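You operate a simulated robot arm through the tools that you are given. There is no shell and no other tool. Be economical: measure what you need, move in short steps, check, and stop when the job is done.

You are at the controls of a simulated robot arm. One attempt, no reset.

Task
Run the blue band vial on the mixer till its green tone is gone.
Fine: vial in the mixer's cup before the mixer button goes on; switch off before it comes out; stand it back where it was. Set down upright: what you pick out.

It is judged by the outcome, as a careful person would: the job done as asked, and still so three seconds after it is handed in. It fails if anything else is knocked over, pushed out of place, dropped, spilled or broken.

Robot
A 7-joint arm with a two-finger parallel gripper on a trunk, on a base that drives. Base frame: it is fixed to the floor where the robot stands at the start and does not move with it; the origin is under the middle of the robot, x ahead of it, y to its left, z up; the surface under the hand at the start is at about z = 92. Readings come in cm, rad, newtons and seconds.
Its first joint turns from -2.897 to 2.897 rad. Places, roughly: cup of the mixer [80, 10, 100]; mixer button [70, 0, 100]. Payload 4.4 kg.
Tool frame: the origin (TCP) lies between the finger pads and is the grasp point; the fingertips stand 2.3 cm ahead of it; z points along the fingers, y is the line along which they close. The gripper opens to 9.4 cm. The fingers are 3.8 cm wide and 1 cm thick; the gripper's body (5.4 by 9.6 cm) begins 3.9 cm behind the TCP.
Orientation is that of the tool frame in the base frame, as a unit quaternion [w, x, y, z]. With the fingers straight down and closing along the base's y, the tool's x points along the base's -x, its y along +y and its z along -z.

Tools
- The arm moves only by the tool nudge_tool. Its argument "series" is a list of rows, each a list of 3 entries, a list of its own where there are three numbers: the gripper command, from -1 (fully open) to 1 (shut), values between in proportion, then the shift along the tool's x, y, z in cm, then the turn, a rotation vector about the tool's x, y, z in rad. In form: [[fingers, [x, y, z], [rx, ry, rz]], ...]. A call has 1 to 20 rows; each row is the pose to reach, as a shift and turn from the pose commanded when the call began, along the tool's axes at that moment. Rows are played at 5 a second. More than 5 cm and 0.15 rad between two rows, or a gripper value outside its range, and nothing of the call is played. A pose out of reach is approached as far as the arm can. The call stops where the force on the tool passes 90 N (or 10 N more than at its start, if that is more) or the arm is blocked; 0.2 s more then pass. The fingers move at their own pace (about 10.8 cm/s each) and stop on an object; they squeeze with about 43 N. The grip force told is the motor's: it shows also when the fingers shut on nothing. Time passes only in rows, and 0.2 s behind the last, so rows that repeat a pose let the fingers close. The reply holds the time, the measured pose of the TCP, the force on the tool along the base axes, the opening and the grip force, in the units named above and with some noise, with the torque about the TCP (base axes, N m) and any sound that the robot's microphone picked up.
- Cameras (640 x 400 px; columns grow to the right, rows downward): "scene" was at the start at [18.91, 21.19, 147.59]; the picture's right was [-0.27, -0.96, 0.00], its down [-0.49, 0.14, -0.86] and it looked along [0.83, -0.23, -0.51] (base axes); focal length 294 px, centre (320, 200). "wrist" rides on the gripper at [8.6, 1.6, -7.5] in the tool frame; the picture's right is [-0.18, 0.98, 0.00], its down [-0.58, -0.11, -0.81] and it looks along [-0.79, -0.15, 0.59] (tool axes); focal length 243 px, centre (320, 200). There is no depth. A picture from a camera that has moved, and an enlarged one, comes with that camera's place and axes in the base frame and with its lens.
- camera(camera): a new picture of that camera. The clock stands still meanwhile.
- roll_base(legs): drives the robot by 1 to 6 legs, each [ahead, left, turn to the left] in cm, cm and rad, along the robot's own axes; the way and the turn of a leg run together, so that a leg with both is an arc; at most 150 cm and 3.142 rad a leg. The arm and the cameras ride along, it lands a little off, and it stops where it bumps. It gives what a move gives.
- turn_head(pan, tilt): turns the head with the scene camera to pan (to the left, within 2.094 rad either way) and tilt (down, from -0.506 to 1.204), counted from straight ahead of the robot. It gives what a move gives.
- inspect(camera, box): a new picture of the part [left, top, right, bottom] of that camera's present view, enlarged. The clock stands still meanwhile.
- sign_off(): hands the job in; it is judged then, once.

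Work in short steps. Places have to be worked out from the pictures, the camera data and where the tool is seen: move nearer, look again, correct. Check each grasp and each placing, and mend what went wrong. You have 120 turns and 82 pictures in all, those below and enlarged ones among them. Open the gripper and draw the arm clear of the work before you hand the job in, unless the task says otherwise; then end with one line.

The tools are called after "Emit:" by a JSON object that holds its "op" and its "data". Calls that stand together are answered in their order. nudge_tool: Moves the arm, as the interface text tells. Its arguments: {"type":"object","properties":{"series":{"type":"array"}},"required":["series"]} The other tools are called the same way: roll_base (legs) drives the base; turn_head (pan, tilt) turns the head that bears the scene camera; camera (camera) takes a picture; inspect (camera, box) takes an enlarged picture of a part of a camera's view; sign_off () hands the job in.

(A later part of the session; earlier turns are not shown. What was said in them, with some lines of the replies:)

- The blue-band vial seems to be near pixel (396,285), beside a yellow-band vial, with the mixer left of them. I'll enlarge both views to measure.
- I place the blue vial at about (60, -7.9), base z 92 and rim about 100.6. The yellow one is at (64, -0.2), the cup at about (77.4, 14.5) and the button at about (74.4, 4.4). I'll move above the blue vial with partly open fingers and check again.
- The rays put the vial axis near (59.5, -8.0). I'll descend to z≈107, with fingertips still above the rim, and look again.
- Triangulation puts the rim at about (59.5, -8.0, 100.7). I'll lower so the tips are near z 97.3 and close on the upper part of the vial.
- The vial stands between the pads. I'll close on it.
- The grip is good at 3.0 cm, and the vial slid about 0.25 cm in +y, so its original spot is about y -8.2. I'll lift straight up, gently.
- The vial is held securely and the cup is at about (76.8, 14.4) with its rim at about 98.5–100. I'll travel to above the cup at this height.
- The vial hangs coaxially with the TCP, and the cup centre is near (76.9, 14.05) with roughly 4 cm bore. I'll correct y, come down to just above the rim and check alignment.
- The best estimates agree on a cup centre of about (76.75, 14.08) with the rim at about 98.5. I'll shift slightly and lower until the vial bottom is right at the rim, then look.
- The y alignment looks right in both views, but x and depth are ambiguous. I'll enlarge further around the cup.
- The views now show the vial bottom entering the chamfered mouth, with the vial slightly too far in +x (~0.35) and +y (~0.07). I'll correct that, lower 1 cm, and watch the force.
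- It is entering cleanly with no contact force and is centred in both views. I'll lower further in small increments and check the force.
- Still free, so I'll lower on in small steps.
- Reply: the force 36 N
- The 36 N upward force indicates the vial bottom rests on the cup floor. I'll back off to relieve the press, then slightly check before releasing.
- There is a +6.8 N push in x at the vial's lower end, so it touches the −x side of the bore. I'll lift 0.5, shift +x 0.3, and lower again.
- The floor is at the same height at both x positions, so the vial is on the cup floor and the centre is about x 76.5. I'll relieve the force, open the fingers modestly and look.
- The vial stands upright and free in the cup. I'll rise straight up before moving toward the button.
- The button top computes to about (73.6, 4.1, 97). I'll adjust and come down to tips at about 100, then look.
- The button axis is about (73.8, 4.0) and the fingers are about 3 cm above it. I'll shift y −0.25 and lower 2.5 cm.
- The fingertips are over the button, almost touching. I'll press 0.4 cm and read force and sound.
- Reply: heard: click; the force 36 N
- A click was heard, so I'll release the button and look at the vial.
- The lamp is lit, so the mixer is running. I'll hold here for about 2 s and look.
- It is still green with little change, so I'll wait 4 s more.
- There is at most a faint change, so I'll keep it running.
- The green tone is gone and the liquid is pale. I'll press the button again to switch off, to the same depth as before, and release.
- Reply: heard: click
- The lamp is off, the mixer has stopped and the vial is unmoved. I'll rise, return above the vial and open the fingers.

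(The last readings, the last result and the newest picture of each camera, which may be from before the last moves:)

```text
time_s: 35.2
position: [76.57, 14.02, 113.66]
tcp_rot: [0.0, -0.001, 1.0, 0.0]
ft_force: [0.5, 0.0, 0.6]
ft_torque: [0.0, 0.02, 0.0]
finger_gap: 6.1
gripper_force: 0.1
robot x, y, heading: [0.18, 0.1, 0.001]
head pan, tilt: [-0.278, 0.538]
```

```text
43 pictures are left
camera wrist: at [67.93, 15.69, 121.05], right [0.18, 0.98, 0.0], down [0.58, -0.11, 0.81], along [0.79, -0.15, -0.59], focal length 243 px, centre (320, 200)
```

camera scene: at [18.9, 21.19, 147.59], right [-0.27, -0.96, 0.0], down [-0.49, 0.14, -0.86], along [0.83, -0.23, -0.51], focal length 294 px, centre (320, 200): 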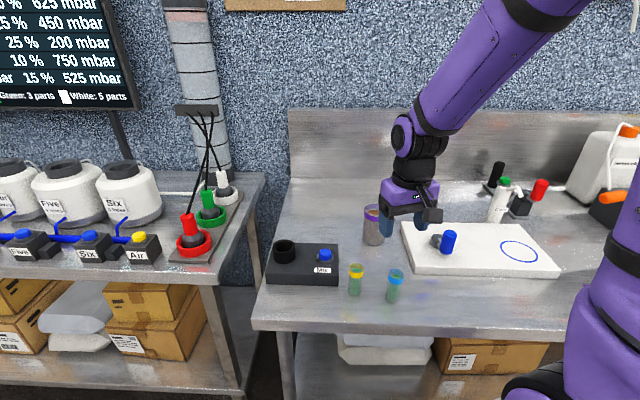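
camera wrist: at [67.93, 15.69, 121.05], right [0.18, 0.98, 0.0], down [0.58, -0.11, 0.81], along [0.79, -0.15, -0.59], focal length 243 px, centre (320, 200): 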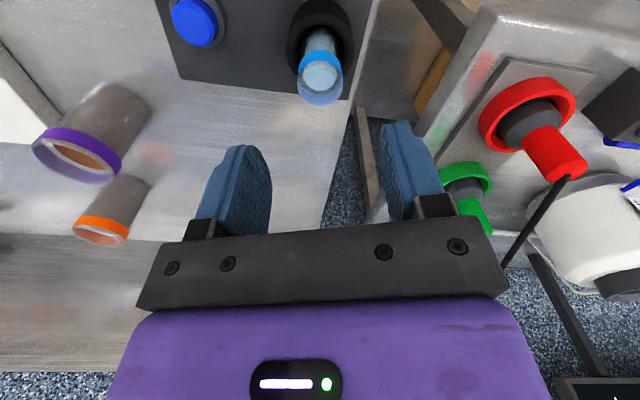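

The vial is centred between the fingers. I'll descend to the same grip height (103.4) and look before closing.

Emit:
{"op": "nudge_tool", "data": {"series": [[-0.3, [0, 0, 4], [0, 0, 0]], [-0.3, [0, 0, 8], [0, 0, 0]], [-0.3, [0, 0, 10.2], [0, 0, 0]], [-0.3, [0, 0, 10.2], [0, 0, 0]]]}}

Emit:
{"op": "inspect", "data": {"camera": "wrist", "box": [220, 20, 420, 240]}}

```text
time_s: 36.2
position: [76.52, 14.01, 103.29]
tcp_rot: [0.0, 0.001, 1.0, 0.0]
ft_force: [0.0, 0.4, -0.1]
ft_torque: [0.01, -0.01, -0.01]
finger_gap: 6.09
gripper_force: 0.1
robot x, y, heading: [0.11, 0.06, 0.004]
head pan, tilt: [-0.278, 0.538]
```

```text
1.82 times, centred on (320, 130) of wrist
camera zoom: at [67.79, 15.65, 110.86], right [0.18, 0.98, 0.0], down [0.58, -0.11, 0.81], along [0.79, -0.15, -0.59], focal length 441 px, centre (320, 327)
```

zoom: 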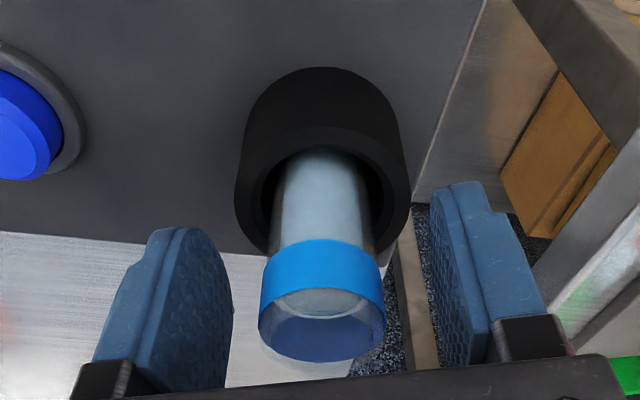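

It is aligned as before, so I'll close the grip.

Emit:
{"op": "nudge_tool", "data": {"series": [[0.3, [0, 0, 0], [0, 0, 0]], [0.7, [0, 0, 0], [0, 0, 0]], [1, [0, 0, 0], [0, 0, 0]], [1, [0, 0, 0], [0, 0, 0]]]}}

```text
time_s: 37.2
position: [76.53, 13.95, 103.34]
tcp_rot: [0.0, 0.0, 1.0, 0.0]
ft_force: [0.2, 0.0, 0.0]
ft_torque: [-0.01, 0.0, 0.03]
finger_gap: 2.99
gripper_force: 42.6
robot x, y, heading: [0.06, -0.14, -0.001]
head pan, tilt: [-0.278, 0.538]
```

The grip is good (2.99 cm, no side force), so I'll lift straight up gently.

Emit:
{"op": "nudge_tool", "data": {"series": [[1, [0, 0, -0.6], [0, 0, 0]], [1, [0, 0, -1.8], [0, 0, 0]], [1, [0, 0, -3.5], [0, 0, 0]], [1, [0, 0, -5.5], [0, 0, 0]], [1, [0, 0, -8], [0, 0, 0]], [1, [0, 0, -10], [0, 0, 0]], [1, [0, 0, -10.3], [0, 0, 0]], [1, [0, 0, -10.3], [0, 0, 0]]]}}

Emit:
{"op": "camera", "data": {"camera": "wrist"}}

```text
time_s: 39.0
position: [76.48, 13.97, 113.73]
tcp_rot: [0.0, 0.0, 1.0, 0.0]
ft_force: [-0.2, -0.1, -0.9]
ft_torque: [-0.02, 0.0, 0.0]
finger_gap: 3.01
gripper_force: 42.7
robot x, y, heading: [0.24, -0.05, 0.001]
head pan, tilt: [-0.278, 0.538]
```

```text
41 pictures are left
camera wrist: at [67.86, 15.69, 121.24], right [0.18, 0.98, 0.0], down [0.58, -0.11, 0.81], along [0.79, -0.15, -0.59], focal length 243 px, centre (320, 200)
```

wrist: 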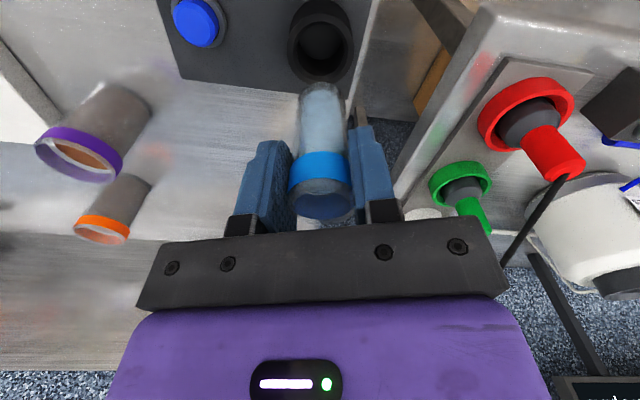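

The vial is held the same way as before. I'll travel back to above its original place at (59.4, -8.2).

Emit:
{"op": "nudge_tool", "data": {"series": [[1, [0.8, -1.1, 0], [0, 0, 0]], [1, [2.5, -3.3, 0], [0, 0, 0]], [1, [4.6, -6, 0], [0, 0, 0]], [1, [6.7, -8.7, 0], [0, 0, 0]], [1, [8.8, -11.4, 0], [0, 0, 0]], [1, [10.9, -14.1, 0], [0, 0, 0]], [1, [13, -16.8, 0], [0, 0, 0]], [1, [15, -19.5, 0], [0, 0, 0]], [1, [16.5, -21.4, 0], [0, 0, 0]], [1, [17.1, -22.2, 0], [0, 0, 0]], [1, [17.1, -22.2, 0], [0, 0, 0]], [1, [17.1, -22.2, 0], [0, 0, 0]]]}}

Emit:
{"op": "camera", "data": {"camera": "wrist"}}

```text
time_s: 41.6
position: [59.32, -8.18, 113.56]
tcp_rot: [0.0, 0.0, 1.0, 0.0]
ft_force: [0.8, -0.1, -1.0]
ft_torque: [-0.02, 0.01, -0.01]
finger_gap: 3.02
gripper_force: 43.0
robot x, y, heading: [-0.05, 0.06, 0.001]
head pan, tilt: [-0.278, 0.538]
```

```text
40 pictures are left
camera wrist: at [50.7, -6.64, 121.06], right [0.18, 0.98, 0.0], down [0.58, -0.11, 0.81], along [0.79, -0.15, -0.59], focal length 243 px, centre (320, 200)
```

wrist: 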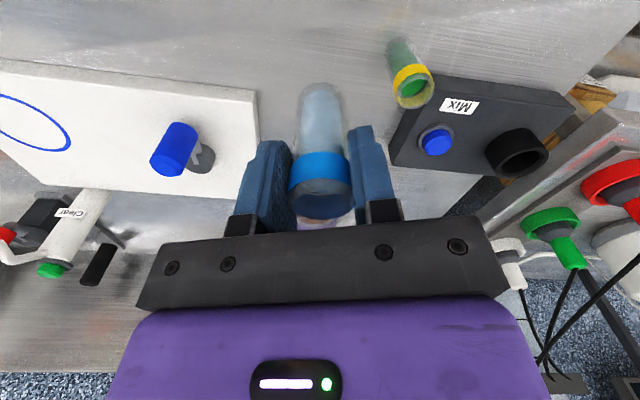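

Clear below, so I'll lower to just above the surface.

Emit:
{"op": "nudge_tool", "data": {"series": [[1, [0, 0, 1], [0, 0, 0]], [1, [0, 0, 3.5], [0, 0, 0]], [1, [0, 0, 6], [0, 0, 0]], [1, [0, 0, 8.5], [0, 0, 0]], [1, [0, 0, 11], [0, 0, 0]], [1, [0, 0, 12.7], [0, 0, 0]], [1, [0, 0, 13.3], [0, 0, 0]], [1, [0, 0, 13.3], [0, 0, 0]]]}}

Emit:
{"op": "inspect", "data": {"camera": "scene", "box": [320, 190, 480, 310]}}

```text
time_s: 43.4
position: [59.46, -8.23, 100.37]
tcp_rot: [0.0, 0.0, 1.0, 0.0]
ft_force: [-0.1, -0.5, 0.3]
ft_torque: [-0.04, 0.03, 0.0]
finger_gap: 2.99
gripper_force: 42.9
robot x, y, heading: [0.18, -0.13, 0.003]
head pan, tilt: [-0.278, 0.538]
```

```text
3.33 times, centred on (400, 250) of scene
camera zoom: at [18.91, 21.19, 147.59], right [-0.27, -0.96, 0.0], down [-0.49, 0.14, -0.86], along [0.83, -0.23, -0.51], focal length 981 px, centre (53, 33)
```

zoom: 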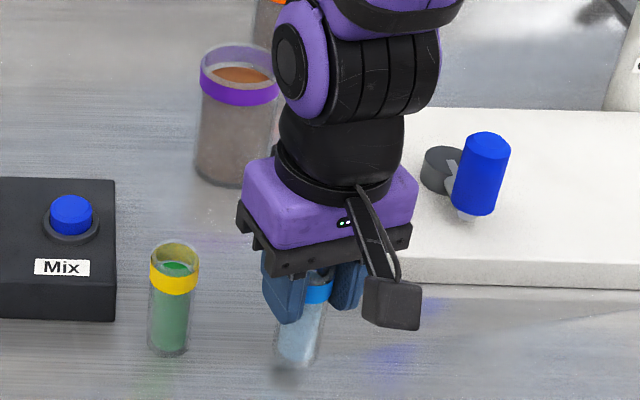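

The vial is hovering just over the original place. I'll lower in small steps to contact.

Emit:
{"op": "nudge_tool", "data": {"series": [[1, [0, 0, 0.25], [0, 0, 0]], [1, [0, 0, 0.5], [0, 0, 0]], [1, [0, 0, 0.6], [0, 0, 0]], [1, [0, 0, 0.6], [0, 0, 0]]]}}

```text
time_s: 44.4
position: [59.59, -8.19, 99.8]
tcp_rot: [0.0, 0.001, 1.0, 0.0]
ft_force: [0.6, -0.2, -0.1]
ft_torque: [-0.03, 0.01, 0.02]
finger_gap: 2.97
gripper_force: 42.8
robot x, y, heading: [-0.14, 0.1, -0.002]
head pan, tilt: [-0.278, 0.538]
```

Not touching yet, so I'll go down slowly.

Emit:
{"op": "nudge_tool", "data": {"series": [[1, [0, 0, 0.1], [0, 0, 0]], [1, [0, 0, 0.2], [0, 0, 0]], [1, [0, 0, 0.2], [0, 0, 0]]]}}

```text
time_s: 45.2
position: [59.44, -8.27, 99.42]
tcp_rot: [-0.001, 0.0, 1.0, 0.001]
ft_force: [-0.2, 0.1, -1.6]
ft_torque: [0.02, 0.01, -0.02]
finger_gap: 3.01
gripper_force: 43.3
robot x, y, heading: [0.04, -0.25, 0.0]
head pan, tilt: [-0.278, 0.538]
```

Still free, so another 0.15.

Emit:
{"op": "nudge_tool", "data": {"series": [[1, [0, 0, 0.1], [0, 0, 0]], [1, [0, 0, 0.15], [0, 0, 0]], [1, [0, 0, 0.15], [0, 0, 0]]]}}

Emit:
{"op": "inspect", "data": {"camera": "scene", "box": [370, 255, 430, 305]}}

```text
time_s: 46.0
position: [59.3, -8.02, 99.44]
tcp_rot: [0.0, 0.0, 1.0, -0.001]
ft_force: [0.2, -0.1, -0.2]
ft_torque: [0.0, 0.01, 0.01]
finger_gap: 3.02
gripper_force: 43.4
robot x, y, heading: [-0.05, -0.09, 0.001]
head pan, tilt: [-0.278, 0.538]
```

```text
8.00 times, centred on (400, 280) of scene
camera zoom: at [18.91, 21.19, 147.59], right [-0.27, -0.96, 0.0], down [-0.49, 0.14, -0.86], along [0.83, -0.23, -0.51], focal length 2354 px, centre (-320, -440)
```

zoom: 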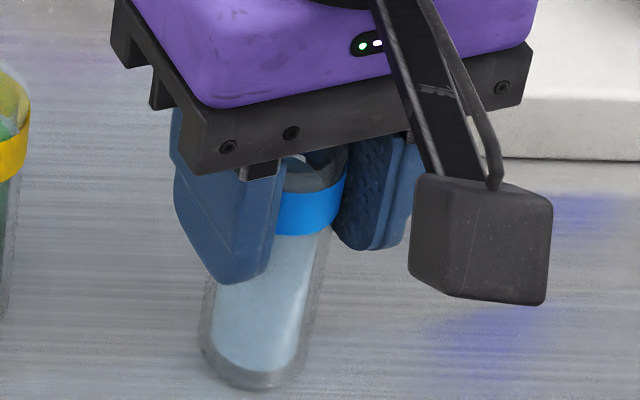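

It is very near the surface, so I'll continue down in 0.1 steps.

Emit:
{"op": "nudge_tool", "data": {"series": [[1, [0, 0, 0.1], [0, 0, 0]], [1, [0, 0, 0.15], [0, 0, 0]], [1, [0, 0, 0.15], [0, 0, 0]]]}}

```text
time_s: 46.8
position: [59.35, -8.25, 99.37]
tcp_rot: [0.001, -0.001, 1.0, 0.0]
ft_force: [-2.1, 0.2, 27.0]
ft_torque: [-0.04, 0.05, 0.0]
finger_gap: 3.04
gripper_force: 42.9
robot x, y, heading: [0.17, -0.11, 0.0]
head pan, tilt: [-0.278, 0.538]
```

Contact at 27 N: the vial is on the table. I'll ease back 0.1 and open symmetrically, without going wide.

Emit:
{"op": "nudge_tool", "data": {"series": [[1, [0, 0, -0.1], [0, 0, 0]], [1, [0, 0, -0.1], [0, 0, 0]], [0.2, [0, 0, -0.1], [0, 0, 0]], [-0.25, [0, 0, -0.1], [0, 0, 0]], [-0.25, [0, 0, -0.1], [0, 0, 0]]]}}

Emit:
{"op": "inspect", "data": {"camera": "scene", "box": [320, 190, 480, 310]}}

```text
time_s: 48.0
position: [59.52, -8.19, 99.3]
tcp_rot: [0.001, 0.001, 1.0, 0.0]
ft_force: [-0.2, 1.1, -0.3]
ft_torque: [0.0, 0.0, -0.01]
finger_gap: 5.88
gripper_force: 0.0
robot x, y, heading: [-0.16, 0.36, -0.001]
head pan, tilt: [-0.278, 0.538]
```

```text
3.33 times, centred on (400, 250) of scene
camera zoom: at [18.91, 21.19, 147.59], right [-0.27, -0.96, 0.0], down [-0.49, 0.14, -0.86], along [0.83, -0.23, -0.51], focal length 981 px, centre (53, 33)
```

zoom: 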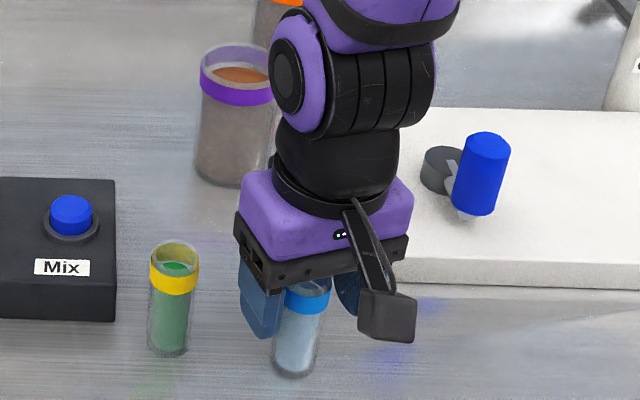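

The vial is standing and released. I'll rise straight up and draw the arm clear, then check its place against the original.

Emit:
{"op": "nudge_tool", "data": {"series": [[-0.25, [0, 0, -1.5], [0, 0, 0]], [-0.25, [0, 0, -5], [0, 0, 0]], [-0.25, [0, 0, -9], [0, 0, 0]], [-0.25, [0, 0, -13.5], [0, 0, 0]], [-0.25, [0, 0, -18], [0, 0, 0]], [-0.25, [0, 2, -22], [0, 0, 0]], [-1, [0.5, 4, -26], [0, 0, 0]], [-1, [1, 5.5, -30], [0, 0, 0]], [-1, [1, 5.5, -32], [0, 0, 0]], [-1, [1, 5.5, -32], [0, 0, 0]]]}}

Emit:
{"op": "camera", "data": {"camera": "scene"}}

Emit:
{"op": "inspect", "data": {"camera": "scene", "box": [320, 190, 480, 310]}}

```text
time_s: 50.2
position: [58.43, -2.75, 131.57]
tcp_rot: [-0.001, -0.001, 1.0, 0.0]
ft_force: [0.1, -0.2, -0.1]
ft_torque: [0.03, 0.01, -0.04]
finger_gap: 9.41
gripper_force: 0.0
robot x, y, heading: [-0.11, 0.04, -0.002]
head pan, tilt: [-0.278, 0.538]
```

```text
36 pictures are left
camera scene: at [18.91, 21.19, 147.59], right [-0.27, -0.96, 0.0], down [-0.49, 0.14, -0.86], along [0.83, -0.23, -0.51], focal length 294 px, centre (320, 200)
```

scene: 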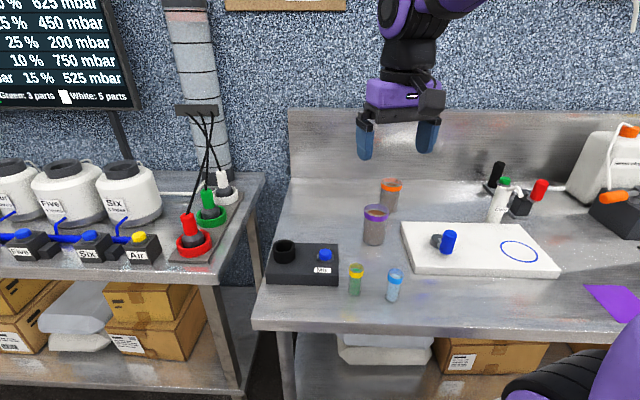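

```text
3.33 times, centred on (400, 250) of scene
camera zoom: at [18.91, 21.19, 147.59], right [-0.27, -0.96, 0.0], down [-0.49, 0.14, -0.86], along [0.83, -0.23, -0.51], focal length 981 px, centre (53, 33)
```

zoom: 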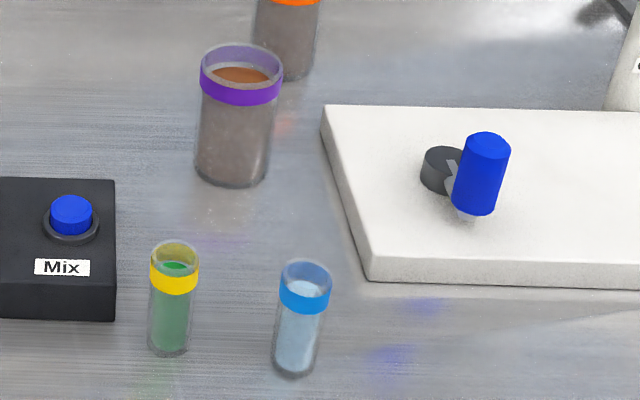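

The vial stands upright within about 2 mm of its original place, the green is gone and the mixer is off. Everything else is undisturbed, so I'm handing in.

Emit:
{"op": "sign_off", "data": {}}

```text
The job is handed in.
```

The blue-band vial was mixed until its green tone was gone; the mixer was then switched off and the vial stood back upright within about 2 mm of where it was.
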